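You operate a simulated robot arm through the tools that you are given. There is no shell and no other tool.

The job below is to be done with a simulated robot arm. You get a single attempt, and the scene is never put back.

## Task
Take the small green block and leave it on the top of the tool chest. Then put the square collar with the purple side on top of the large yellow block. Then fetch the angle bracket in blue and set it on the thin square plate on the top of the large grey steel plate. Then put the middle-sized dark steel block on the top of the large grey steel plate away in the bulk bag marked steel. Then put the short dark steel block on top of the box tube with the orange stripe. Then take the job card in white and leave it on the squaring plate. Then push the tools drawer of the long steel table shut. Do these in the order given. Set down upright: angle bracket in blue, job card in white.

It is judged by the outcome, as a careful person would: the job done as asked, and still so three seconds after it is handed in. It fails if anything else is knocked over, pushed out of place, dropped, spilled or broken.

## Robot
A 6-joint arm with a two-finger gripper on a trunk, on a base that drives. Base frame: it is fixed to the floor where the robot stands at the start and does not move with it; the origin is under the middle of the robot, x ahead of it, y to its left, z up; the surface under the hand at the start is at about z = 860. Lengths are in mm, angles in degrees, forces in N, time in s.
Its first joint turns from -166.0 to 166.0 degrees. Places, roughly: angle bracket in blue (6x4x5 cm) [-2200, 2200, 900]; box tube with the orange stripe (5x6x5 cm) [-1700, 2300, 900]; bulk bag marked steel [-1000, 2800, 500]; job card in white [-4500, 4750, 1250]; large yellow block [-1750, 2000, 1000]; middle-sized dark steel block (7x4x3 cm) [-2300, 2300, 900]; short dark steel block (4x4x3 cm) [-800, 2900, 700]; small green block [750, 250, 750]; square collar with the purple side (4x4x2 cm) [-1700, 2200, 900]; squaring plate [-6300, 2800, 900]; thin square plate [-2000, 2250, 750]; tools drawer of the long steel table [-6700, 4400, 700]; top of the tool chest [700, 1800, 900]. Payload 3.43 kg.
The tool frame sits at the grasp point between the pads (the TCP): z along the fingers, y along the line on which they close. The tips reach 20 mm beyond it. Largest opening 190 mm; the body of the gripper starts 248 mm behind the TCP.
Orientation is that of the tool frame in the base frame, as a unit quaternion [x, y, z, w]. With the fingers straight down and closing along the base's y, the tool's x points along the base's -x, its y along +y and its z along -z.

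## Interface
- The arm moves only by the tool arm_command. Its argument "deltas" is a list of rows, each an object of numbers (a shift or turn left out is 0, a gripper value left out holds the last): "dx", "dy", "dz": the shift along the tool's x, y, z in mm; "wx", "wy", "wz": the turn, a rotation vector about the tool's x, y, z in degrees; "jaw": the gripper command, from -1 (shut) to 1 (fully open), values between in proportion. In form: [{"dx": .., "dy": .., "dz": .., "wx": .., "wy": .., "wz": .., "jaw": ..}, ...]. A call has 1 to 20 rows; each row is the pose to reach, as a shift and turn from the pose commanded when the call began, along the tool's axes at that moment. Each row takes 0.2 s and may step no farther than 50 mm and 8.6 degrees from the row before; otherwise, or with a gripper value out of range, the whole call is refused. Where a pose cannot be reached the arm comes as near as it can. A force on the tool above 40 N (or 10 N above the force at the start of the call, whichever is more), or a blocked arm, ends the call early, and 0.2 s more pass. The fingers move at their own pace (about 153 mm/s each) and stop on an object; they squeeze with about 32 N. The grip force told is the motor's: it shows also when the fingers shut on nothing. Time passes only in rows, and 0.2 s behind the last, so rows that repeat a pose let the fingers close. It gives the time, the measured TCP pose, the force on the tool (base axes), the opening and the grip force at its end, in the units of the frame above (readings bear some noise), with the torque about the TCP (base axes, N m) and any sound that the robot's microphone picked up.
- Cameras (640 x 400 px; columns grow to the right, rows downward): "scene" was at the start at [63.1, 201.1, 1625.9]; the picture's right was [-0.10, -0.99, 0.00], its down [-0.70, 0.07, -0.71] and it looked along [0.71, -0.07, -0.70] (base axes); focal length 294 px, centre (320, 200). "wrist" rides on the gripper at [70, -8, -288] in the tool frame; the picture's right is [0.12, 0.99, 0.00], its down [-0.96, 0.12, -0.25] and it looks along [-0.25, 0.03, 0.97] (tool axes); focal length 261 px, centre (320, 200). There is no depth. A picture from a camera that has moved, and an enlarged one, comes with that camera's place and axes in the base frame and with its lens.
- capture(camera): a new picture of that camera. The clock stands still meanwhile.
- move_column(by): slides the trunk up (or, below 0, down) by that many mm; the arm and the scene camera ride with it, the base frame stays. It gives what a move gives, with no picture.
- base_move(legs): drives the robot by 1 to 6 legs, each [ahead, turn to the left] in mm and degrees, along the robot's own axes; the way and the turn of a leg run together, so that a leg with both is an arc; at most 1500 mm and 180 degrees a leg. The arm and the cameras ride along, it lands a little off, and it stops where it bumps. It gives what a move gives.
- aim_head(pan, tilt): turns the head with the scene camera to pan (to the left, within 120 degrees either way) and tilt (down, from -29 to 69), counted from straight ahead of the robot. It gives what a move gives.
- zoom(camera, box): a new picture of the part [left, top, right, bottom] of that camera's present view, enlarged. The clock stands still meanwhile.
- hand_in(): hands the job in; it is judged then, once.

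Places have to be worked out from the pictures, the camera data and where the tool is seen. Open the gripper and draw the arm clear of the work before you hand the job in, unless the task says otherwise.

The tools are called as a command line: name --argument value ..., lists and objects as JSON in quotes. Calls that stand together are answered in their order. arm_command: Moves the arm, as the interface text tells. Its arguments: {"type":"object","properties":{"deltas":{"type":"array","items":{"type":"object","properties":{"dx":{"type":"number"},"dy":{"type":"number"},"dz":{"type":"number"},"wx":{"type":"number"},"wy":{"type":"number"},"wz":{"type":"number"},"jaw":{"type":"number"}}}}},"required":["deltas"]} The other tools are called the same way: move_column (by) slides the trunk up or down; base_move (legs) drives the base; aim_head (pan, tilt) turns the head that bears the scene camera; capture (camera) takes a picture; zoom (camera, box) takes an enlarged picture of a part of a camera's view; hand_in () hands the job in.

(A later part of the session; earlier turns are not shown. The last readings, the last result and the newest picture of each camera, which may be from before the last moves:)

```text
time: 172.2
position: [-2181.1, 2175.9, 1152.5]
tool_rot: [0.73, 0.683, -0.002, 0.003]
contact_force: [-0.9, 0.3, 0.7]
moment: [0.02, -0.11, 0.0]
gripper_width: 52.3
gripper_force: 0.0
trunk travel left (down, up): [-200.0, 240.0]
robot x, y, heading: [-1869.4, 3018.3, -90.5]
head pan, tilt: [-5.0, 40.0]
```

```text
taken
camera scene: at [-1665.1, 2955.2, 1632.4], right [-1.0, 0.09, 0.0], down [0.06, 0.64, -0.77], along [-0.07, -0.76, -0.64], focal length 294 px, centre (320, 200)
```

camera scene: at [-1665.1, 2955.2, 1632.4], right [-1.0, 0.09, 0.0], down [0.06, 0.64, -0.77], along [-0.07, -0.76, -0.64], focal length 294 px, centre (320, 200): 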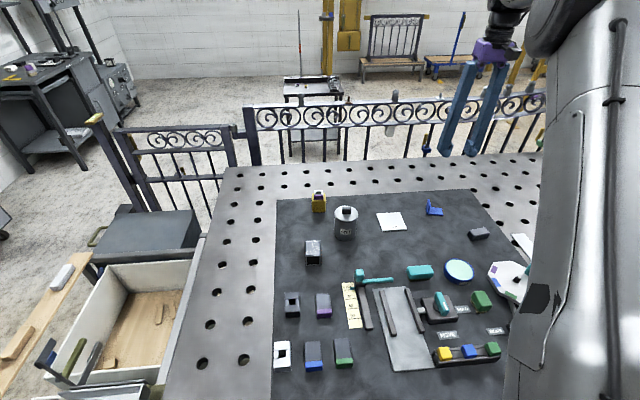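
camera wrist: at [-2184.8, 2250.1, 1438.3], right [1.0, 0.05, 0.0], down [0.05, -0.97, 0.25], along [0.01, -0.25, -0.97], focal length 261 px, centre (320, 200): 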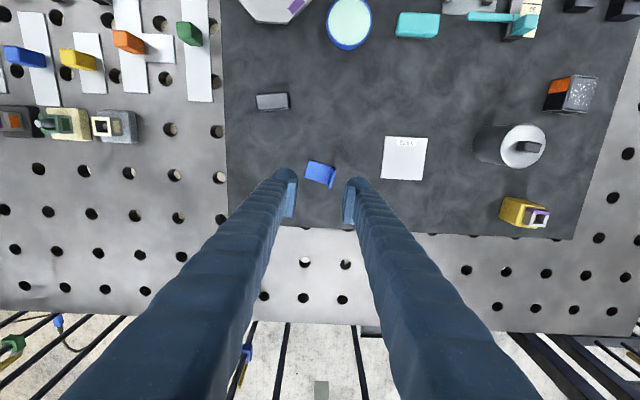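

All is steady there. I enlarge the wrist view on the bracket and thin plate.

zoom --camera "wrist" --box '[280, 130, 440, 230]'

zoom --camera "scene" --box '[360, 180, 500, 250]'

```text
4.00 times, centred on (360, 180) of wrist
camera zoom: at [-2184.8, 2250.1, 1438.3], right [1.0, 0.05, 0.0], down [0.05, -0.97, 0.25], along [0.01, -0.25, -0.97], focal length 1043 px, centre (160, 280)
```

zoom: 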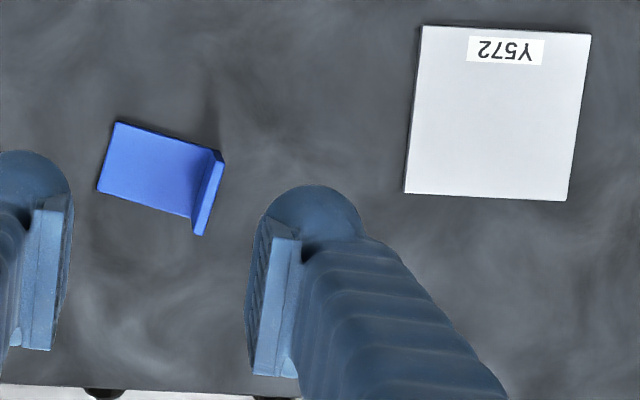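

```text
4.57 times, centred on (430, 215) of scene
camera zoom: at [-1665.1, 2955.2, 1632.4], right [-1.0, 0.09, 0.0], down [0.06, 0.64, -0.77], along [-0.07, -0.76, -0.64], focal length 1346 px, centre (-183, 131)
```

zoom: 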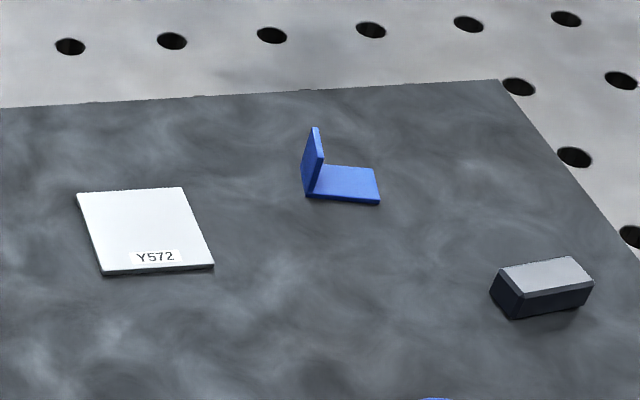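

The bracket stands with its upright flange on its east end: flange top centre about (-2156, 2160), its normal turned -12.6°, and the thin plate (~92 mm) is centred near (-2002, 2205). I align the jaw to the flange and descend part way.

arm_command --deltas '[{"dx": -7, "dy": 13, "wz": 4.5}, {"dx": -14.5, "dy": 26.4, "wz": 8.7}, {"dx": -14.5, "dy": 26.4, "dz": 45, "wz": 8.7}, {"dx": -14.5, "dy": 26.4, "dz": 90, "wz": 8.7}, {"dx": -14.5, "dy": 26.4, "dz": 135, "wz": 8.7}, {"dx": -14.5, "dy": 26.4, "dz": 180, "wz": 8.7}, {"dx": -14.5, "dy": 26.4, "dz": 180, "wz": 8.7}]'

zoom --camera "wrist" --box '[260, 130, 380, 250]'

```text
time: 173.8
position: [-2159.5, 2157.6, 977.1]
tool_rot: [0.781, 0.625, -0.002, 0.002]
contact_force: [-0.2, 0.9, -0.2]
moment: [0.0, -0.05, 0.01]
gripper_width: 52.3
gripper_force: 0.0
trunk travel left (down, up): [-200.0, 240.0]
robot x, y, heading: [-1868.2, 3025.7, -90.1]
head pan, tilt: [-5.0, 40.0]
```

```text
3.33 times, centred on (320, 190) of wrist
camera zoom: at [-2152.7, 2231.1, 1262.8], right [0.99, -0.1, 0.0], down [-0.1, -0.96, 0.25], along [-0.02, -0.25, -0.97], focal length 869 px, centre (320, 233)
```

zoom: 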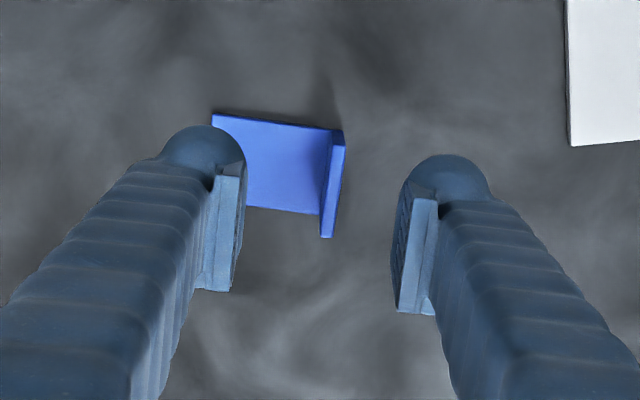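

The jaw is aligned within 1°; the flange is about 5.5 mm east of centre. I correct and go down so the tips stop some 13 mm above the base leg.

arm_command --deltas '[{"dy": 5.5, "dz": 30}, {"dy": 5.5, "dz": 55}, {"dy": 5.5, "dz": 68}, {"dy": 5.5, "dz": 74}, {"dy": 5.5, "dz": 74}]'

zoom --camera "wrist" --box '[260, 130, 380, 250]'

zoom --camera "scene" --box '[390, 170, 470, 240]'

```text
time: 175.0
position: [-2151.2, 2154.6, 899.4]
tool_rot: [0.78, 0.626, -0.001, 0.003]
contact_force: [-0.6, 0.7, 0.5]
moment: [0.01, -0.01, 0.03]
gripper_width: 52.2
gripper_force: 0.0
trunk travel left (down, up): [-200.0, 240.0]
robot x, y, heading: [-1867.0, 3023.8, -90.3]
head pan, tilt: [-5.0, 40.0]
```

```text
3.33 times, centred on (320, 190) of wrist
camera zoom: at [-2145.4, 2228.9, 1186.1], right [0.99, -0.1, 0.0], down [-0.1, -0.96, 0.25], along [-0.02, -0.25, -0.97], focal length 869 px, centre (320, 233)
```

zoom: 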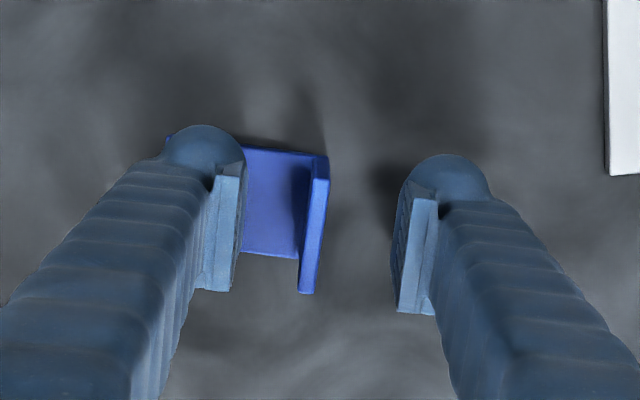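

```text
5.71 times, centred on (430, 205) of scene
camera zoom: at [-1664.2, 2955.1, 1632.2], right [-1.0, 0.09, 0.0], down [0.06, 0.64, -0.77], along [-0.07, -0.76, -0.64], focal length 1682 px, centre (-309, 171)
```

zoom: 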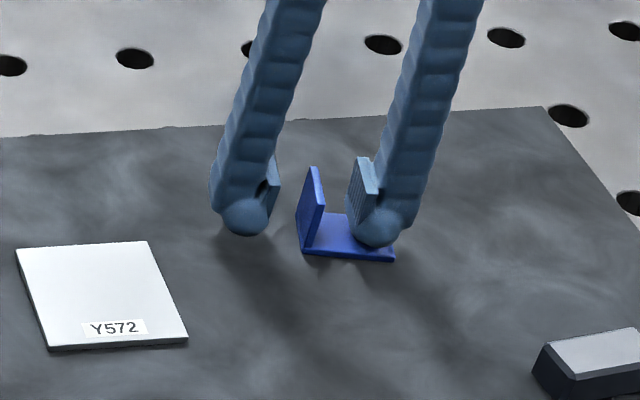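

The flange is between the pads and the tips hover above the base leg without touching. I close on the flange.

arm_command --deltas '[{"dy": -1, "jaw": -0.7}, {"dy": -1, "jaw": -0.85}, {"dy": -1, "jaw": -1}, {"dy": -1, "jaw": -1}, {"dy": -1, "jaw": -1}]'

zoom --camera "scene" --box '[390, 170, 470, 240]'

```text
time: 176.2
position: [-2153.5, 2155.2, 899.6]
tool_rot: [0.781, 0.625, -0.001, 0.002]
contact_force: [0.8, 0.9, -0.1]
moment: [-0.05, -0.01, 0.02]
gripper_width: 6.1
gripper_force: 30.9
trunk travel left (down, up): [-200.0, 240.0]
robot x, y, heading: [-1862.5, 3022.7, -90.5]
head pan, tilt: [-5.0, 40.0]
```

```text
5.71 times, centred on (430, 205) of scene
camera zoom: at [-1664.2, 2955.1, 1632.2], right [-1.0, 0.09, 0.0], down [0.06, 0.64, -0.77], along [-0.07, -0.76, -0.64], focal length 1682 px, centre (-309, 171)
```

zoom: 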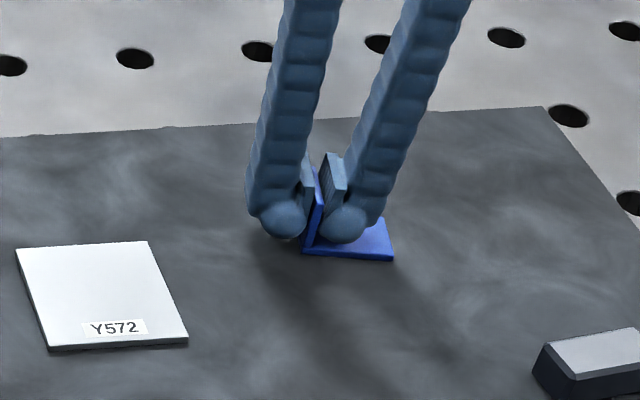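

Gripped at 6.1 mm (flange). I lift 70 mm, carry it toward the thin plate and turn it square to the plate.

arm_command --deltas '[{"dz": -20, "jaw": -1}, {"dz": -45, "jaw": -1}, {"dz": -75, "jaw": -1}, {"dx": 20, "dy": 40, "dz": -75, "wz": -3, "jaw": -1}, {"dx": 42, "dy": 80, "dz": -75, "wz": -6, "jaw": -1}, {"dx": 63, "dy": 120, "dz": -75, "wz": -9, "jaw": -1}, {"dx": 84, "dy": 163, "dz": -75, "wz": -10.6, "jaw": -1}, {"dx": 84, "dy": 163, "dz": -75, "wz": -10.6, "jaw": -1}]'

capture --camera "wrist"

zoom --camera "scene" --box '[350, 160, 450, 250]'

```text
time: 178.0
position: [-1973.9, 2200.3, 974.0]
tool_rot: [0.72, 0.694, -0.002, 0.003]
contact_force: [1.5, 0.7, -1.6]
moment: [0.0, 0.18, -0.02]
gripper_width: 5.9
gripper_force: 31.9
trunk travel left (down, up): [-200.0, 240.0]
robot x, y, heading: [-1867.3, 3026.3, -90.5]
head pan, tilt: [-5.0, 40.0]
```

```text
taken
camera wrist: at [-1980.8, 2273.9, 1261.2], right [1.0, 0.08, 0.0], down [0.08, -0.96, 0.25], along [0.02, -0.25, -0.97], focal length 261 px, centre (320, 200)
```

wrist: 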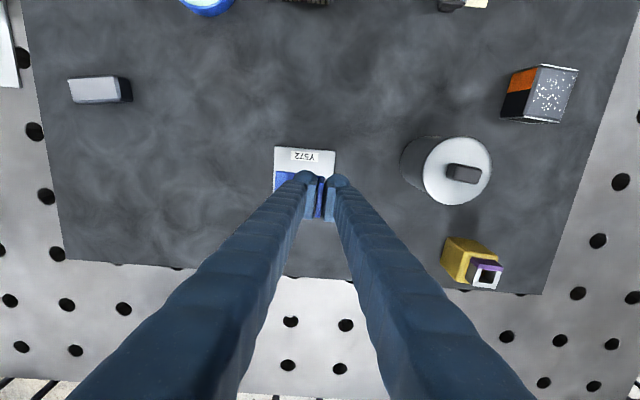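

```text
4.44 times, centred on (400, 205) of scene
camera zoom: at [-1662.9, 2954.9, 1632.0], right [-1.0, 0.09, 0.0], down [0.06, 0.64, -0.77], along [-0.07, -0.76, -0.64], focal length 1308 px, centre (-36, 178)
```

zoom: 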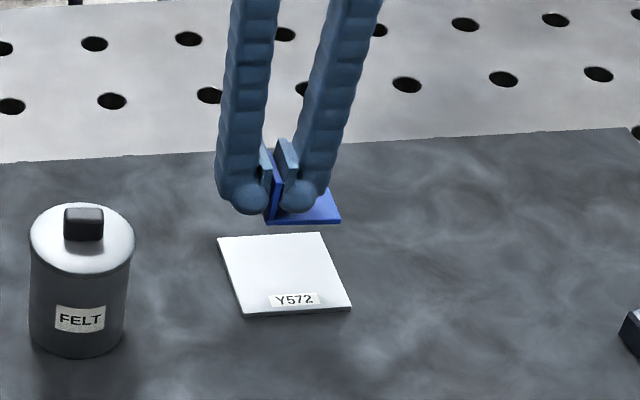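

I enlarge the wrist view to see how the bracket sits over the plate.

zoom --camera "wrist" --box '[250, 130, 370, 230]'

```text
4.00 times, centred on (310, 180) of wrist
camera zoom: at [-1980.8, 2273.9, 1261.2], right [1.0, 0.08, 0.0], down [0.08, -0.96, 0.25], along [0.02, -0.25, -0.97], focal length 1043 px, centre (360, 280)
```

zoom: 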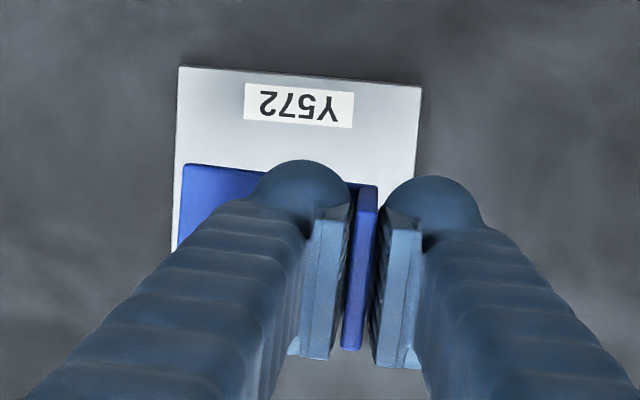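

The bracket spans x -2030…-1972, y 2185…2226, centred over the plate (centre about (-2000, 2203)). I lower straight down toward contact at TCP ≈904.

arm_command --deltas '[{"dz": 30, "jaw": -1}, {"dz": 50, "jaw": -1}, {"dz": 60, "jaw": -1}, {"dz": 63, "jaw": -1}, {"dz": 63, "jaw": -1}]'

arm_command --deltas '[{"dz": 2, "jaw": -1}, {"dz": 4, "jaw": -1}, {"dz": 5, "jaw": -1}, {"dz": 5, "jaw": -1}]'

zoom --camera "scene" --box '[350, 160, 450, 250]'

```text
time: 179.2
position: [-1974.3, 2201.0, 910.6]
tool_rot: [0.719, 0.695, -0.002, 0.001]
contact_force: [0.2, 1.1, -2.6]
moment: [-0.03, 0.03, 0.0]
gripper_width: 6.0
gripper_force: 31.3
trunk travel left (down, up): [-200.0, 240.0]
robot x, y, heading: [-1866.6, 3024.5, -90.4]
head pan, tilt: [-5.0, 40.0]
```

```text
time: 180.2
position: [-1974.3, 2201.9, 907.1]
tool_rot: [0.719, 0.694, -0.002, 0.003]
contact_force: [0.5, -0.6, -0.8]
moment: [0.0, 0.01, -0.02]
gripper_width: 6.0
gripper_force: 32.2
trunk travel left (down, up): [-200.0, 240.0]
robot x, y, heading: [-1865.2, 3021.6, -90.3]
head pan, tilt: [-5.0, 40.0]
```

```text
4.44 times, centred on (400, 205) of scene
camera zoom: at [-1664.2, 2955.0, 1632.2], right [-1.0, 0.09, 0.0], down [0.06, 0.64, -0.77], along [-0.07, -0.76, -0.64], focal length 1308 px, centre (-36, 178)
```

zoom: 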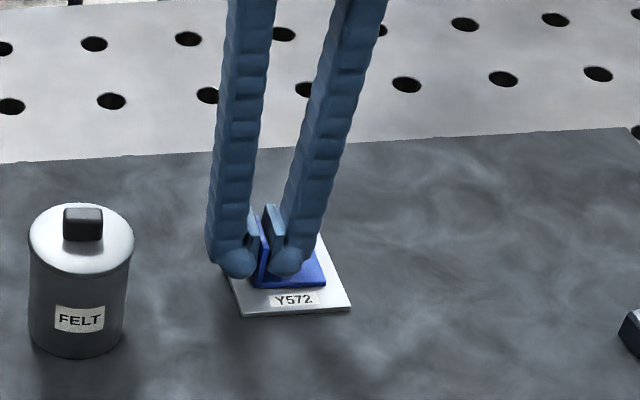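

No contact yet at 907; I go on in 1 mm steps.

arm_command --deltas '[{"dz": 1, "jaw": -1}, {"dz": 2, "jaw": -1}, {"dz": 2.5, "jaw": -1}, {"dz": 2.5, "jaw": -1}]'

```text
time: 181.2
position: [-1974.4, 2203.1, 905.5]
tool_rot: [0.719, 0.695, -0.003, 0.003]
contact_force: [-4.0, -0.7, 17.7]
moment: [0.15, 0.04, -0.02]
gripper_width: 6.1
gripper_force: 32.1
trunk travel left (down, up): [-200.0, 240.0]
robot x, y, heading: [-1863.9, 3026.4, -90.4]
head pan, tilt: [-5.0, 40.0]
```

Contact at 17.7 N. I ease up 1 mm and open the jaw.

arm_command --deltas '[{"dz": -1, "jaw": -1}, {"dz": -1, "jaw": -0.8}, {"dz": -1, "jaw": -0.6}, {"dz": -1, "jaw": -0.55}, {"dz": -1, "jaw": -0.55}]'

zoom --camera "scene" --box '[350, 160, 450, 250]'

zoom --camera "wrist" --box '[250, 130, 370, 230]'

```text
time: 182.4
position: [-1972.9, 2202.2, 904.5]
tool_rot: [0.719, 0.695, -0.001, 0.002]
contact_force: [-0.8, 0.5, 0.4]
moment: [0.01, -0.03, -0.03]
gripper_width: 42.6
gripper_force: 0.0
trunk travel left (down, up): [-200.0, 240.0]
robot x, y, heading: [-1866.8, 3025.9, -90.3]
head pan, tilt: [-5.0, 40.0]
```

```text
4.44 times, centred on (400, 205) of scene
camera zoom: at [-1664.2, 2955.2, 1632.2], right [-1.0, 0.09, 0.0], down [0.06, 0.64, -0.77], along [-0.07, -0.76, -0.64], focal length 1308 px, centre (-36, 178)
```

zoom: 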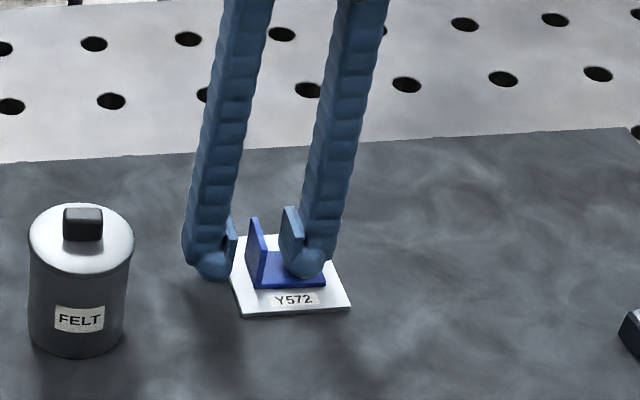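

```text
4.00 times, centred on (310, 180) of wrist
camera zoom: at [-1980.8, 2275.7, 1191.7], right [1.0, 0.08, 0.0], down [0.08, -0.96, 0.25], along [0.02, -0.25, -0.97], focal length 1043 px, centre (360, 280)
```

zoom: 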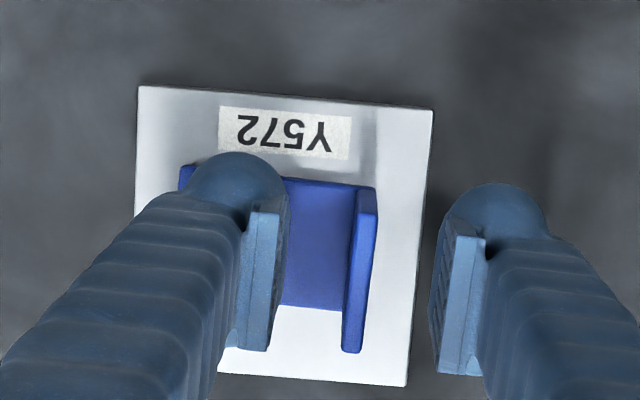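

The bracket stands upright on the thin plate, nothing shifted. I raise the hand and fly over the middle-sized dark steel block near (-2294, 2319).

arm_command --deltas '[{"dz": -15}, {"dz": -45}, {"dz": -90}, {"dz": -135}, {"dz": -180}, {"dz": -200}]'

arm_command --deltas '[{"dx": 12, "dy": -45, "jaw": 0.1}, {"dx": 25, "dy": -90, "jaw": 0.1}, {"dx": 40, "dy": -135, "jaw": 0.1}, {"dx": 55, "dy": -180, "jaw": 0.1}, {"dx": 70, "dy": -225, "jaw": 0.1}, {"dx": 85, "dy": -270, "jaw": 0.1}, {"dx": 100, "dy": -312, "jaw": 0.1}, {"dx": 100, "dy": -312, "jaw": 0.1}]'

capture --camera "wrist"

zoom --camera "scene" --box '[340, 170, 520, 260]'

```text
time: 183.8
position: [-1973.2, 2203.4, 1104.0]
tool_rot: [0.72, 0.694, -0.003, 0.002]
contact_force: [0.0, 0.0, 0.1]
moment: [-0.02, 0.04, -0.03]
gripper_width: 42.8
gripper_force: 0.0
trunk travel left (down, up): [-200.0, 240.0]
robot x, y, heading: [-1863.8, 3022.5, -90.3]
head pan, tilt: [-5.0, 40.0]
```

```text
time: 185.6
position: [-2281.9, 2315.8, 1105.5]
tool_rot: [0.719, 0.695, -0.002, 0.003]
contact_force: [-0.6, -0.5, 0.1]
moment: [-0.03, -0.14, 0.0]
gripper_width: 104.5
gripper_force: 0.1
trunk travel left (down, up): [-200.0, 240.0]
robot x, y, heading: [-1864.8, 3022.1, -90.1]
head pan, tilt: [-5.0, 40.0]
```

```text
taken
camera wrist: at [-2288.3, 2388.9, 1391.5], right [1.0, 0.08, 0.0], down [0.08, -0.96, 0.25], along [0.02, -0.25, -0.97], focal length 261 px, centre (320, 200)
```

wrist: 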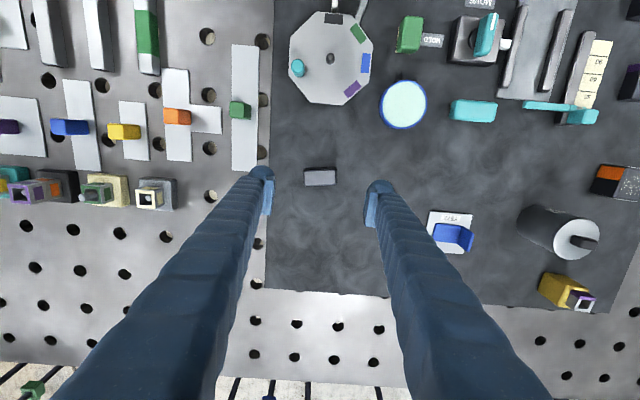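

```text
3.56 times, centred on (430, 215) of scene
camera zoom: at [-1665.1, 2955.5, 1632.4], right [-1.0, 0.09, 0.0], down [0.06, 0.64, -0.77], along [-0.07, -0.76, -0.64], focal length 1047 px, centre (-71, 147)
```

zoom: 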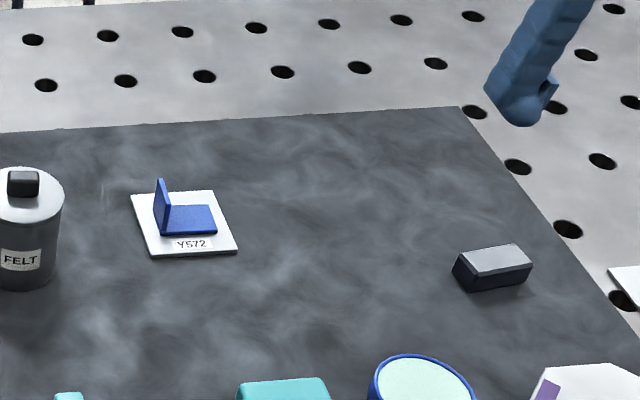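

zoom --camera "wrist" --box '[270, 130, 370, 220]'

```text
4.44 times, centred on (320, 175) of wrist
camera zoom: at [-2288.3, 2388.9, 1391.5], right [1.0, 0.08, 0.0], down [0.08, -0.96, 0.25], along [0.02, -0.25, -0.97], focal length 1158 px, centre (320, 311)
```

zoom: 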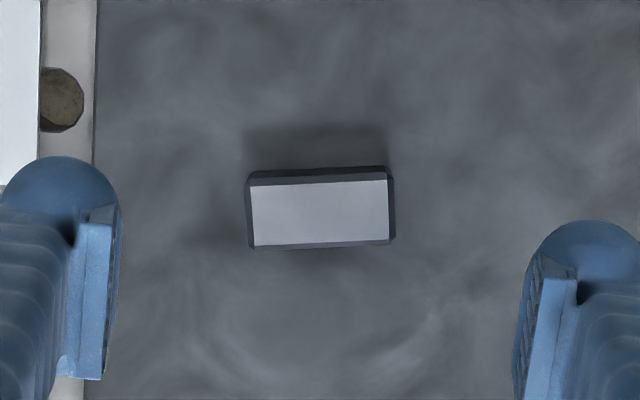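

The block's centre is about (-2281, 2304), turned about +8°, so I turn the jaw 10.4° and descend around its long ends.

arm_command --deltas '[{"dx": -6, "dy": 1, "wz": -5.2, "jaw": 0.1}, {"dx": -12, "dy": 1, "wz": -10.4, "jaw": 0.1}, {"dx": -12, "dy": 1, "dz": 45, "wz": -10.4, "jaw": 0.1}, {"dx": -12, "dy": 1, "dz": 90, "wz": -10.4, "jaw": 0.1}, {"dx": -12, "dy": 1, "dz": 135, "wz": -10.4, "jaw": 0.1}, {"dx": -12, "dy": 1, "dz": 160, "wz": -10.4, "jaw": 0.1}, {"dx": -12, "dy": 1, "dz": 160, "wz": -10.4, "jaw": 0.1}]'

zoom --camera "wrist" --box '[250, 130, 390, 230]'

```text
time: 187.2
position: [-2279.6, 2301.7, 943.6]
tool_rot: [0.654, 0.756, -0.002, 0.003]
contact_force: [-0.3, -0.2, 0.1]
moment: [-0.02, 0.0, -0.03]
gripper_width: 104.7
gripper_force: 0.0
trunk travel left (down, up): [-200.0, 240.0]
robot x, y, heading: [-1871.1, 3024.9, -90.3]
head pan, tilt: [-5.0, 40.0]
```

```text
4.00 times, centred on (320, 180) of wrist
camera zoom: at [-2300.1, 2372.6, 1231.0], right [0.97, 0.26, 0.0], down [0.25, -0.93, 0.25], along [0.07, -0.25, -0.97], focal length 1043 px, centre (320, 280)
```

zoom: 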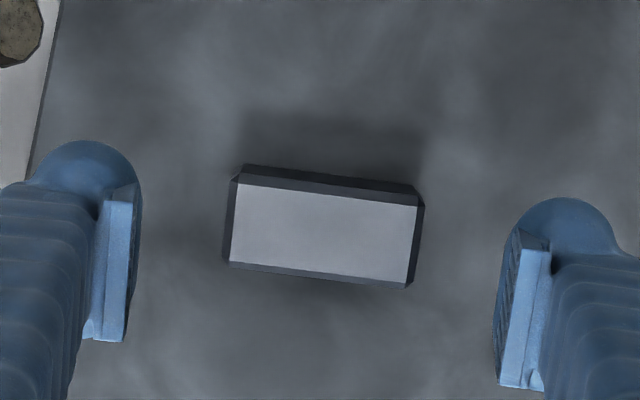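

Well aligned. I descend and close on the block.

arm_command --deltas '[{"dy": 1.5, "dz": 30, "jaw": 0.1}, {"dy": 1.5, "dz": 46, "jaw": 0.1}, {"dy": 1.5, "dz": 53, "jaw": 0.1}, {"dy": 1.5, "dz": 53, "jaw": 0.1}]'

arm_command --deltas '[{"dz": 0, "jaw": -0.2}, {"dz": 0, "jaw": -0.5}, {"dz": 0, "jaw": -1}, {"dz": 0, "jaw": -1}, {"dz": 0, "jaw": -1}]'

```text
time: 188.2
position: [-2280.3, 2300.4, 890.1]
tool_rot: [0.654, 0.756, -0.002, 0.003]
contact_force: [0.2, 0.0, -0.2]
moment: [0.04, 0.03, 0.01]
gripper_width: 104.5
gripper_force: 0.1
trunk travel left (down, up): [-200.0, 240.0]
robot x, y, heading: [-1864.5, 3022.9, -90.5]
head pan, tilt: [-5.0, 40.0]
```

```text
time: 189.4
position: [-2279.2, 2299.1, 889.2]
tool_rot: [0.653, 0.757, -0.002, 0.002]
contact_force: [0.3, 1.4, 0.3]
moment: [0.03, -0.1, -0.02]
gripper_width: 64.2
gripper_force: 32.5
trunk travel left (down, up): [-200.0, 240.0]
robot x, y, heading: [-1867.6, 3022.2, -90.3]
head pan, tilt: [-5.0, 40.0]
```

The block is held (64 mm). I lift it high and bring the arm in front of the robot for travelling.

arm_command --deltas '[{"dz": -20, "jaw": -1}, {"dz": -60, "jaw": -1}, {"dz": -105, "jaw": -1}, {"dz": -150, "jaw": -1}, {"dz": -200, "jaw": -1}, {"dz": -250, "jaw": -1}, {"dz": -280, "jaw": -1}]'

arm_command --deltas '[{"dx": 3, "dy": 45, "jaw": -1}, {"dx": 6, "dy": 90, "jaw": -1}, {"dx": 9, "dy": 135, "jaw": -1}, {"dx": 12, "dy": 180, "jaw": -1}, {"dx": 15, "dy": 225, "jaw": -1}, {"dx": 18, "dy": 270, "jaw": -1}, {"dx": 21, "dy": 315, "jaw": -1}, {"dx": 24, "dy": 360, "jaw": -1}, {"dx": 27, "dy": 405, "jaw": -1}, {"dx": 29, "dy": 450, "jaw": -1}, {"dx": 29, "dy": 480, "jaw": -1}]'

capture --camera "scene"

```text
time: 191.0
position: [-2281.0, 2301.8, 1171.3]
tool_rot: [0.654, 0.756, -0.002, 0.002]
contact_force: [-0.1, -0.1, -3.6]
moment: [0.0, -0.01, 0.01]
gripper_width: 64.0
gripper_force: 31.8
trunk travel left (down, up): [-200.0, 240.0]
robot x, y, heading: [-1867.5, 3023.1, -90.4]
head pan, tilt: [-5.0, 40.0]
```

```text
time: 193.4
position: [-1809.7, 2402.8, 1169.8]
tool_rot: [0.653, 0.757, -0.002, 0.003]
contact_force: [0.1, 0.5, -4.6]
moment: [-0.02, 0.07, -0.03]
gripper_width: 63.9
gripper_force: 32.1
trunk travel left (down, up): [-200.0, 240.0]
robot x, y, heading: [-1868.5, 3020.6, -90.1]
head pan, tilt: [-5.0, 40.0]
```

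```text
taken
camera scene: at [-1663.8, 2955.7, 1632.2], right [-1.0, 0.09, 0.0], down [0.06, 0.64, -0.77], along [-0.07, -0.76, -0.64], focal length 294 px, centre (320, 200)
```

scene: 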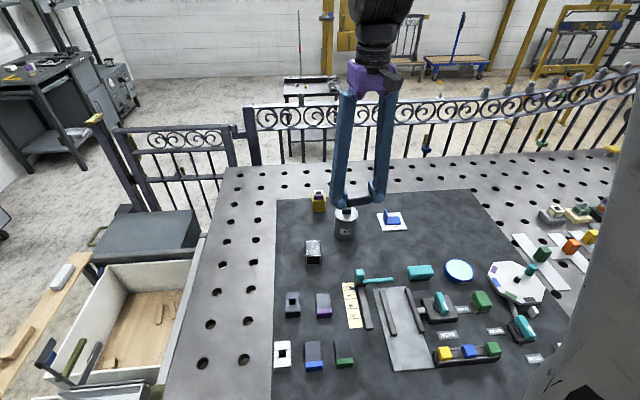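

I back away from the table, then turn east to drive to the bag stand.

base_move --legs '[[-460, 0]]'

base_move --legs '[[0, 90]]'

aim_head --pan -50 --tilt 40

capture --camera "scene"

```text
time: 197.0
position: [-1808.8, 2862.6, 1170.9]
tool_rot: [0.656, 0.755, -0.002, 0.003]
contact_force: [0.1, -0.3, -3.4]
moment: [-0.02, 0.03, 0.01]
gripper_width: 64.1
gripper_force: 31.9
trunk travel left (down, up): [-200.0, 240.0]
robot x, y, heading: [-1862.7, 3486.1, -90.2]
head pan, tilt: [-5.0, 40.0]
```

```text
time: 202.1
position: [-1235.4, 3408.5, 1171.2]
tool_rot: [0.028, 1.0, 0.001, 0.002]
contact_force: [-0.4, -2.9, -4.6]
moment: [0.6, 0.1, 0.0]
gripper_width: 64.0
gripper_force: 31.7
trunk travel left (down, up): [-200.0, 240.0]
robot x, y, heading: [-1874.4, 3400.5, -9.7]
head pan, tilt: [-5.0, 40.0]
stopped in leg 1: the robot was blocked; the commanded pose is now the measured one
```

```text
time: 203.2
position: [-1236.2, 3410.1, 1172.5]
tool_rot: [0.028, 1.0, -0.001, 0.004]
contact_force: [1.3, 0.8, -4.0]
moment: [-0.07, -0.02, -0.02]
gripper_width: 64.1
gripper_force: 32.2
trunk travel left (down, up): [-200.0, 240.0]
robot x, y, heading: [-1878.6, 3400.2, -9.5]
head pan, tilt: [-50.0, 40.0]
```

```text
taken
camera scene: at [-1815.9, 3536.6, 1632.2], right [-0.86, -0.5, 0.0], down [-0.33, 0.55, -0.77], along [0.39, -0.66, -0.64], focal length 294 px, centre (320, 200)
```

scene: 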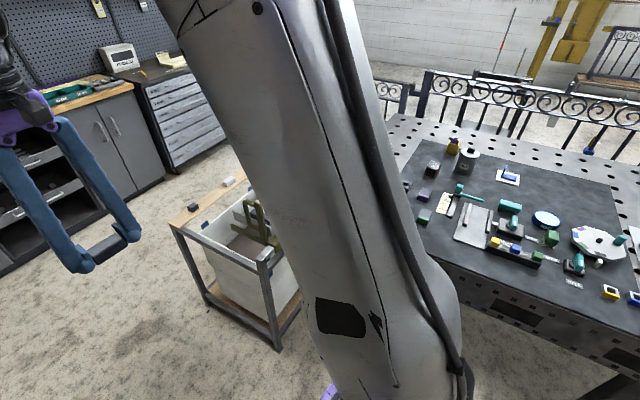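

The robot stands at (-1878, 3400) heading -9.5°. I turn a little left and drive 840 mm to stand north of the bag stand.

base_move --legs '[[0, 16], [820, 0]]'

base_move --legs '[[0, -48]]'

base_move --legs '[[0, -48]]'

aim_head --pan -5 --tilt 55

capture --camera "scene"

capture --camera "wrist"

```text
time: 210.5
position: [-436.7, 3685.5, 1173.5]
tool_rot: [-0.114, 0.993, 0.001, 0.004]
contact_force: [0.1, 0.4, -4.6]
moment: [0.02, 0.08, 0.0]
gripper_width: 64.0
gripper_force: 32.1
trunk travel left (down, up): [-200.0, 240.0]
robot x, y, heading: [-1048.1, 3494.7, 6.5]
head pan, tilt: [-50.0, 40.0]
```

```text
time: 214.1
position: [-496.0, 3171.8, 1172.1]
tool_rot: [0.297, 0.955, -0.001, 0.004]
contact_force: [-0.2, 0.2, -4.2]
moment: [0.01, 0.04, -0.01]
gripper_width: 63.7
gripper_force: 32.0
trunk travel left (down, up): [-200.0, 240.0]
robot x, y, heading: [-1015.9, 3529.7, -40.8]
head pan, tilt: [-50.0, 40.0]
```

```text
time: 217.8
position: [-932.1, 2903.8, 1174.2]
tool_rot: [0.657, 0.754, -0.003, 0.004]
contact_force: [-0.1, 0.8, -5.0]
moment: [-0.01, 0.03, 0.0]
gripper_width: 63.9
gripper_force: 32.1
trunk travel left (down, up): [-200.0, 240.0]
robot x, y, heading: [-963.0, 3533.9, -88.3]
head pan, tilt: [-50.0, 40.0]
```

```text
time: 218.9
position: [-932.9, 2902.7, 1173.8]
tool_rot: [0.657, 0.754, -0.003, 0.004]
contact_force: [-1.8, 0.5, -5.3]
moment: [-0.01, -0.2, 0.0]
gripper_width: 64.0
gripper_force: 32.6
trunk travel left (down, up): [-200.0, 240.0]
robot x, y, heading: [-961.7, 3529.9, -88.2]
head pan, tilt: [-5.0, 55.0]
```

```text
taken
camera scene: at [-759.2, 3484.3, 1611.8], right [-1.0, 0.06, 0.0], down [0.05, 0.82, -0.57], along [-0.03, -0.57, -0.82], focal length 294 px, centre (320, 200)
```

scene: 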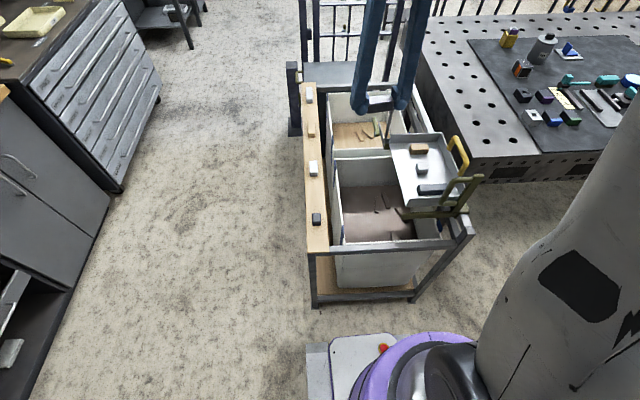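

```text
taken
camera wrist: at [-952.9, 2975.0, 1460.7], right [0.97, 0.25, 0.0], down [0.24, -0.94, 0.26], along [0.06, -0.25, -0.97], focal length 261 px, centre (320, 200)
```

wrist: 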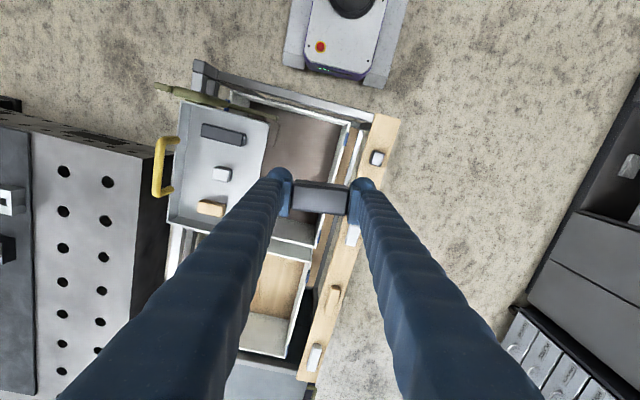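

I'm north of the stand, block in hand above it. I enlarge the bag area to confirm which bag is marked steel and where the opening is.

zoom --camera "scene" --box '[290, 60, 490, 310]'

zoom --camera "wrist" --box '[160, 50, 420, 270]'

```text
1.60 times, centred on (390, 185) of scene
camera zoom: at [-759.2, 3484.3, 1611.8], right [-1.0, 0.06, 0.0], down [0.05, 0.82, -0.57], along [-0.03, -0.57, -0.82], focal length 471 px, centre (208, 224)
```

zoom: 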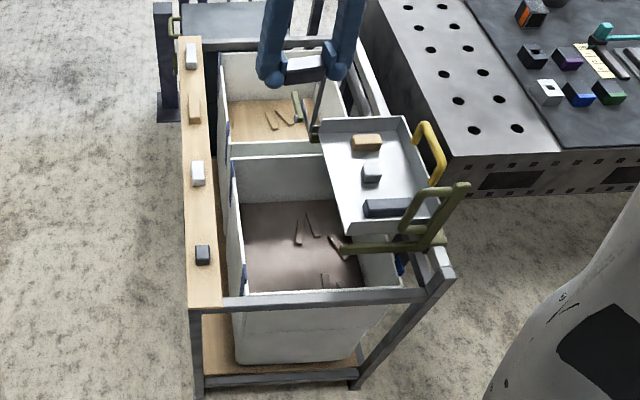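

```text
1.82 times, centred on (290, 160) of wrist
camera zoom: at [-952.9, 2975.0, 1460.7], right [0.97, 0.25, 0.0], down [0.24, -0.94, 0.26], along [0.06, -0.25, -0.97], focal length 474 px, centre (374, 273)
```

zoom: 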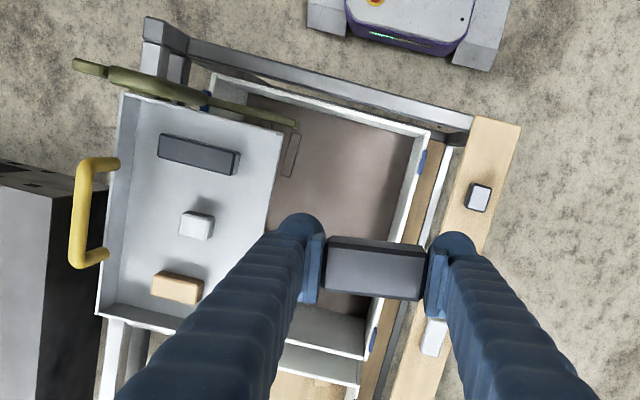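

The north bag with steel scraps is at x -1204…-880, y 2650…3015, its west half under the tray; the open part is centred near (-975, 2830). I turn the hand 90° so the gripper body runs along the bag, and shift over that opening.

arm_command --deltas '[{"dx": -6, "dy": -5, "wz": 8, "jaw": -1}, {"dx": -12, "dy": -10, "wz": 16, "jaw": -1}, {"dx": -18, "dy": -15, "wz": 24, "jaw": -1}, {"dx": -24, "dy": -20, "wz": 32, "jaw": -1}, {"dx": -30, "dy": -25, "wz": 40, "jaw": -1}, {"dx": -36, "dy": -30, "wz": 48, "jaw": -1}, {"dx": -42, "dy": -35, "wz": 56, "jaw": -1}, {"dx": -48, "dy": -40, "wz": 64, "jaw": -1}, {"dx": -54, "dy": -45, "wz": 72, "jaw": -1}, {"dx": -60, "dy": -49, "wz": 80, "jaw": -1}, {"dx": -66, "dy": -51.6, "wz": 88, "jaw": -1}, {"dx": -66, "dy": -51.6, "wz": 94, "jaw": -1}, {"dx": -66, "dy": -51.6, "wz": 94, "jaw": -1}]'

capture --camera "wrist"

capture --camera "scene"

```text
time: 221.7
position: [-974.3, 2830.6, 1174.0]
tool_rot: [0.999, 0.032, 0.001, 0.004]
contact_force: [-0.1, -0.5, -3.7]
moment: [0.01, 0.02, 0.0]
gripper_width: 64.0
gripper_force: 31.1
trunk travel left (down, up): [-200.0, 240.0]
robot x, y, heading: [-965.3, 3531.3, -88.3]
head pan, tilt: [-5.0, 55.0]
```

```text
taken
camera wrist: at [-906.0, 2847.0, 1461.5], right [0.18, -0.98, 0.01], down [-0.95, -0.18, 0.25], along [-0.24, -0.05, -0.97], focal length 261 px, centre (320, 200)
```

wrist: 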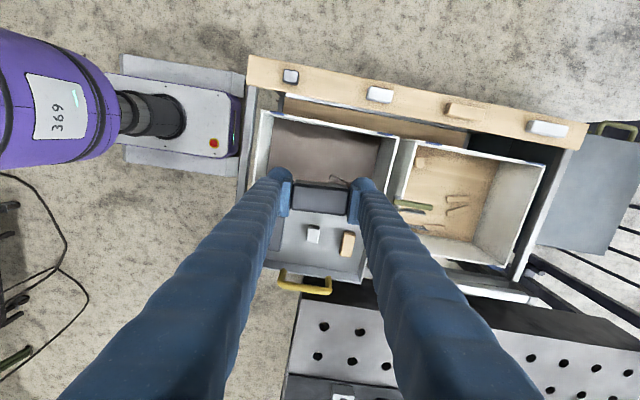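

```text
taken
camera scene: at [-757.2, 3484.1, 1611.5], right [-1.0, 0.06, 0.0], down [0.05, 0.82, -0.57], along [-0.03, -0.57, -0.82], focal length 294 px, centre (320, 200)
```

scene: 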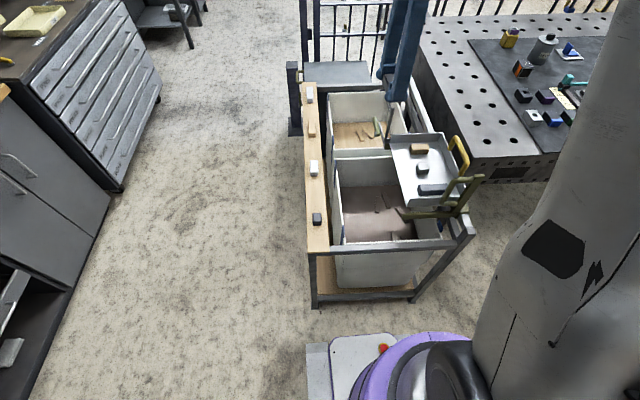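

The hand is over the open part of the bag, about 100 mm clear of the tray. I lower into the bag in stages.

arm_command --deltas '[{"dz": 45, "jaw": -1}, {"dz": 90, "jaw": -1}, {"dz": 135, "jaw": -1}, {"dz": 180, "jaw": -1}, {"dz": 225, "jaw": -1}, {"dz": 270, "jaw": -1}, {"dz": 315, "jaw": -1}, {"dz": 360, "jaw": -1}, {"dz": 360, "jaw": -1}]'

capture --camera "wrist"

zoom --camera "scene" --box '[290, 60, 490, 310]'

```text
time: 223.7
position: [-974.9, 2831.5, 814.2]
tool_rot: [0.999, 0.034, 0.0, 0.004]
contact_force: [0.5, -0.6, -4.2]
moment: [0.03, 0.0, -0.02]
gripper_width: 64.1
gripper_force: 32.3
trunk travel left (down, up): [-200.0, 240.0]
robot x, y, heading: [-963.9, 3531.5, -88.2]
head pan, tilt: [-5.0, 55.0]
```

```text
taken
camera wrist: at [-905.3, 2847.5, 1100.8], right [0.18, -0.98, 0.01], down [-0.95, -0.18, 0.25], along [-0.24, -0.05, -0.97], focal length 261 px, centre (320, 200)
```

wrist: 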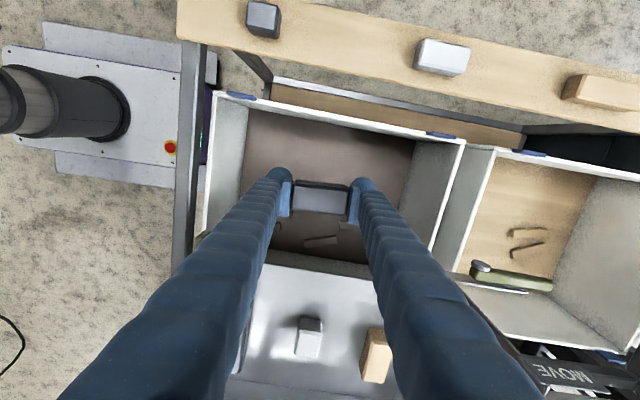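

```text
1.60 times, centred on (390, 185) of scene
camera zoom: at [-757.2, 3484.0, 1611.6], right [-1.0, 0.06, 0.0], down [0.05, 0.82, -0.57], along [-0.03, -0.57, -0.82], focal length 471 px, centre (208, 224)
```

zoom: 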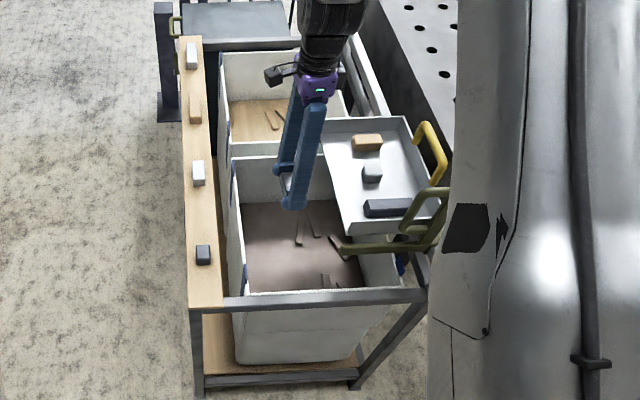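

Clear all round. I go lower, toward the bag floor (estimated z≈548).

arm_command --deltas '[{"dz": 40, "jaw": -1}, {"dz": 80, "jaw": -1}, {"dz": 120, "jaw": -1}, {"dz": 150, "jaw": -1}, {"dz": 180, "jaw": -1}, {"dz": 180, "jaw": -1}]'

capture --camera "wrist"

zoom --camera "scene" --box '[290, 60, 490, 310]'

```text
time: 225.1
position: [-974.0, 2826.6, 631.5]
tool_rot: [0.999, 0.033, 0.0, 0.004]
contact_force: [-0.4, -0.2, -3.9]
moment: [0.06, -0.04, -0.02]
gripper_width: 63.8
gripper_force: 32.1
trunk travel left (down, up): [-200.0, 240.0]
robot x, y, heading: [-961.4, 3533.8, -88.1]
head pan, tilt: [-5.0, 55.0]
```

```text
taken
camera wrist: at [-905.2, 2843.4, 919.9], right [0.18, -0.98, 0.01], down [-0.95, -0.18, 0.25], along [-0.24, -0.05, -0.97], focal length 261 px, centre (320, 200)
```

wrist: 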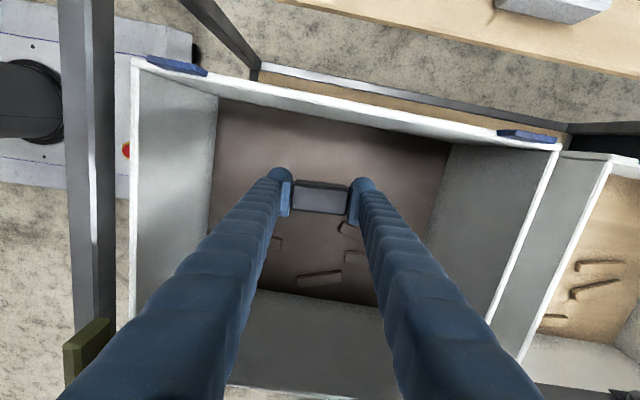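

```text
1.60 times, centred on (390, 185) of scene
camera zoom: at [-757.4, 3483.4, 1611.6], right [-1.0, 0.06, 0.0], down [0.05, 0.82, -0.57], along [-0.03, -0.57, -0.82], focal length 471 px, centre (208, 224)
```

zoom: 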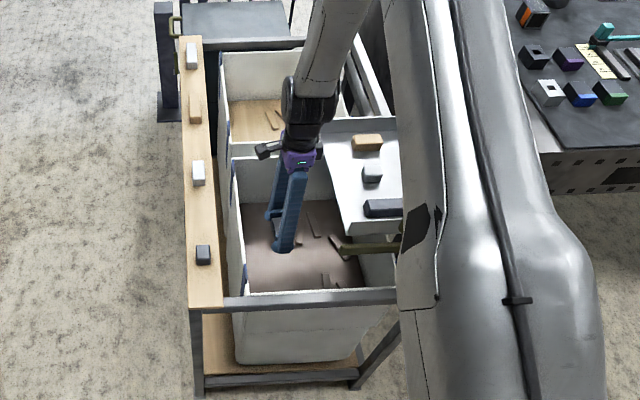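

The block is inside the bag about 60–80 mm above its floor. I go down further in small steps until it touches.

arm_command --deltas '[{"dz": 20, "jaw": -1}, {"dz": 35, "jaw": -1}, {"dz": 45, "jaw": -1}, {"dz": 50, "jaw": -1}, {"dz": 54, "jaw": -1}, {"dz": 58, "jaw": -1}, {"dz": 58, "jaw": -1}]'

```text
time: 226.7
position: [-972.6, 2827.4, 575.2]
tool_rot: [0.999, 0.033, 0.0, 0.004]
contact_force: [-0.6, 0.5, -4.6]
moment: [-0.01, -0.03, -0.02]
gripper_width: 64.1
gripper_force: 31.8
trunk travel left (down, up): [-200.0, 240.0]
robot x, y, heading: [-963.4, 3532.3, -88.2]
head pan, tilt: [-5.0, 55.0]
```

arm_command --deltas '[{"dz": 4, "jaw": -1}, {"dz": 8, "jaw": -1}, {"dz": 12, "jaw": -1}, {"dz": 16, "jaw": -1}, {"dz": 20, "jaw": -1}, {"dz": 20, "jaw": -1}]'

capture --camera "wrist"

```text
time: 228.1
position: [-974.7, 2826.0, 557.5]
tool_rot: [0.999, 0.033, 0.0, 0.003]
contact_force: [0.8, -0.7, -5.1]
moment: [0.02, -0.05, -0.03]
gripper_width: 64.3
gripper_force: 32.5
trunk travel left (down, up): [-200.0, 240.0]
robot x, y, heading: [-962.4, 3534.3, -88.1]
head pan, tilt: [-5.0, 55.0]
```

```text
taken
camera wrist: at [-905.4, 2842.1, 844.4], right [0.18, -0.98, 0.01], down [-0.95, -0.18, 0.25], along [-0.24, -0.05, -0.97], focal length 261 px, centre (320, 200)
```

wrist: 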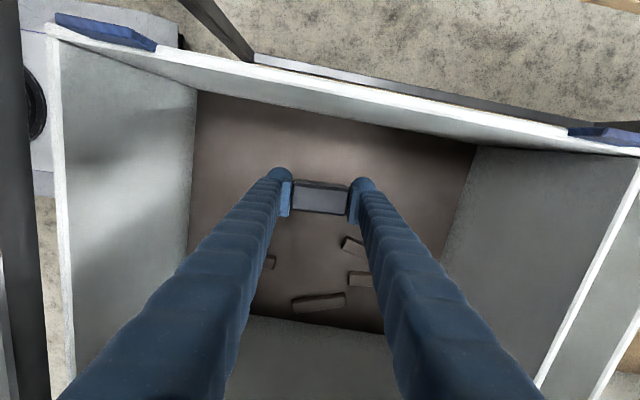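

Still no contact (block bottom ≈535). I continue down in small steps.

arm_command --deltas '[{"dz": 4, "jaw": -1}, {"dz": 8, "jaw": -1}, {"dz": 11, "jaw": -1}, {"dz": 14, "jaw": -1}, {"dz": 17, "jaw": -1}, {"dz": 17, "jaw": -1}]'

```text
time: 229.5
position: [-972.4, 2827.1, 540.1]
tool_rot: [0.999, 0.033, 0.0, 0.003]
contact_force: [0.7, -0.2, -4.4]
moment: [0.0, -0.04, 0.03]
gripper_width: 64.1
gripper_force: 31.5
trunk travel left (down, up): [-200.0, 240.0]
robot x, y, heading: [-965.1, 3530.6, -88.3]
head pan, tilt: [-5.0, 55.0]
```

arm_command --deltas '[{"dz": 4, "jaw": -1}, {"dz": 8, "jaw": -1}, {"dz": 12, "jaw": -1}, {"dz": 16, "jaw": -1}, {"dz": 20, "jaw": -1}, {"dz": 20, "jaw": -1}]'

capture --camera "wrist"

```text
time: 230.9
position: [-973.4, 2824.9, 518.7]
tool_rot: [0.999, 0.033, 0.0, 0.003]
contact_force: [0.6, -0.4, -4.4]
moment: [0.01, -0.04, -0.01]
gripper_width: 64.0
gripper_force: 31.9
trunk travel left (down, up): [-200.0, 240.0]
robot x, y, heading: [-963.7, 3531.7, -87.7]
head pan, tilt: [-5.0, 55.0]
```

```text
taken
camera wrist: at [-904.7, 2841.7, 806.3], right [0.18, -0.98, 0.01], down [-0.95, -0.18, 0.25], along [-0.24, -0.05, -0.97], focal length 261 px, centre (320, 200)
```

wrist: 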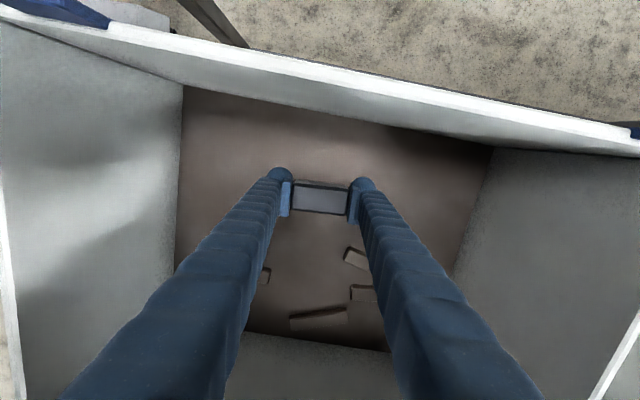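

The bag floor seems lower than I thought, perhaps 450–480. I continue down carefully.

arm_command --deltas '[{"dz": 5, "jaw": -1}, {"dz": 10, "jaw": -1}, {"dz": 14, "jaw": -1}, {"dz": 18, "jaw": -1}, {"dz": 22, "jaw": -1}, {"dz": 26, "jaw": -1}, {"dz": 26, "jaw": -1}]'

```text
time: 232.5
position: [-973.6, 2823.8, 494.2]
tool_rot: [0.999, 0.033, 0.0, 0.003]
contact_force: [-0.8, 0.2, -4.6]
moment: [0.0, 0.03, 0.0]
gripper_width: 64.0
gripper_force: 32.0
trunk travel left (down, up): [-200.0, 240.0]
robot x, y, heading: [-962.0, 3532.1, -88.2]
head pan, tilt: [-5.0, 55.0]
```

arm_command --deltas '[{"dz": 5, "jaw": -1}, {"dz": 10, "jaw": -1}, {"dz": 14, "jaw": -1}, {"dz": 18, "jaw": -1}, {"dz": 20, "jaw": -1}, {"dz": 20, "jaw": -1}]'

capture --camera "wrist"

capture --camera "scene"

```text
time: 233.5
position: [-973.9, 2824.3, 479.5]
tool_rot: [0.999, 0.034, 0.0, 0.003]
contact_force: [-1.3, 5.0, 14.8]
moment: [0.81, 0.08, 0.0]
gripper_width: 63.9
gripper_force: 32.2
trunk travel left (down, up): [-200.0, 240.0]
robot x, y, heading: [-961.2, 3531.7, -88.4]
head pan, tilt: [-5.0, 55.0]
stopped in row 5: the force on the tool passed its limit at 45 N (the readings are from after the stop); the commanded pose is now the measured one
```

```text
taken
camera wrist: at [-905.9, 2840.9, 766.9], right [0.18, -0.98, 0.01], down [-0.95, -0.18, 0.25], along [-0.24, -0.05, -0.97], focal length 261 px, centre (320, 200)
```

wrist: 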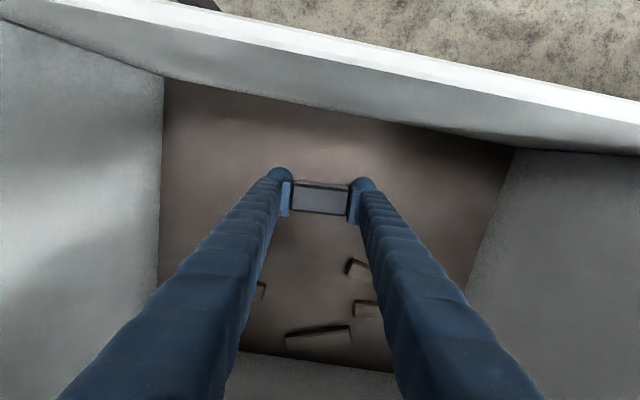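

```text
taken
camera scene: at [-757.2, 3485.3, 1611.7], right [-1.0, 0.06, 0.0], down [0.05, 0.82, -0.57], along [-0.03, -0.57, -0.82], focal length 294 px, centre (320, 200)
```

scene: 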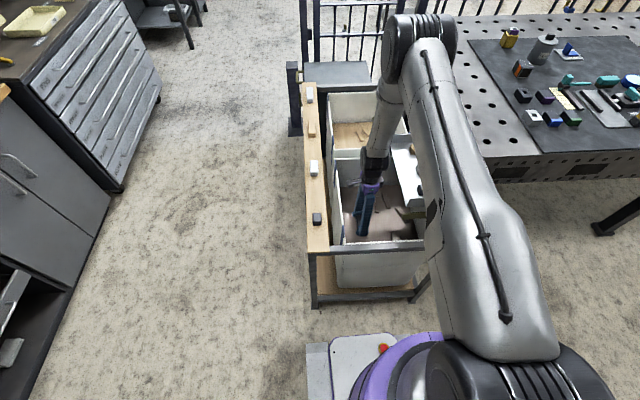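

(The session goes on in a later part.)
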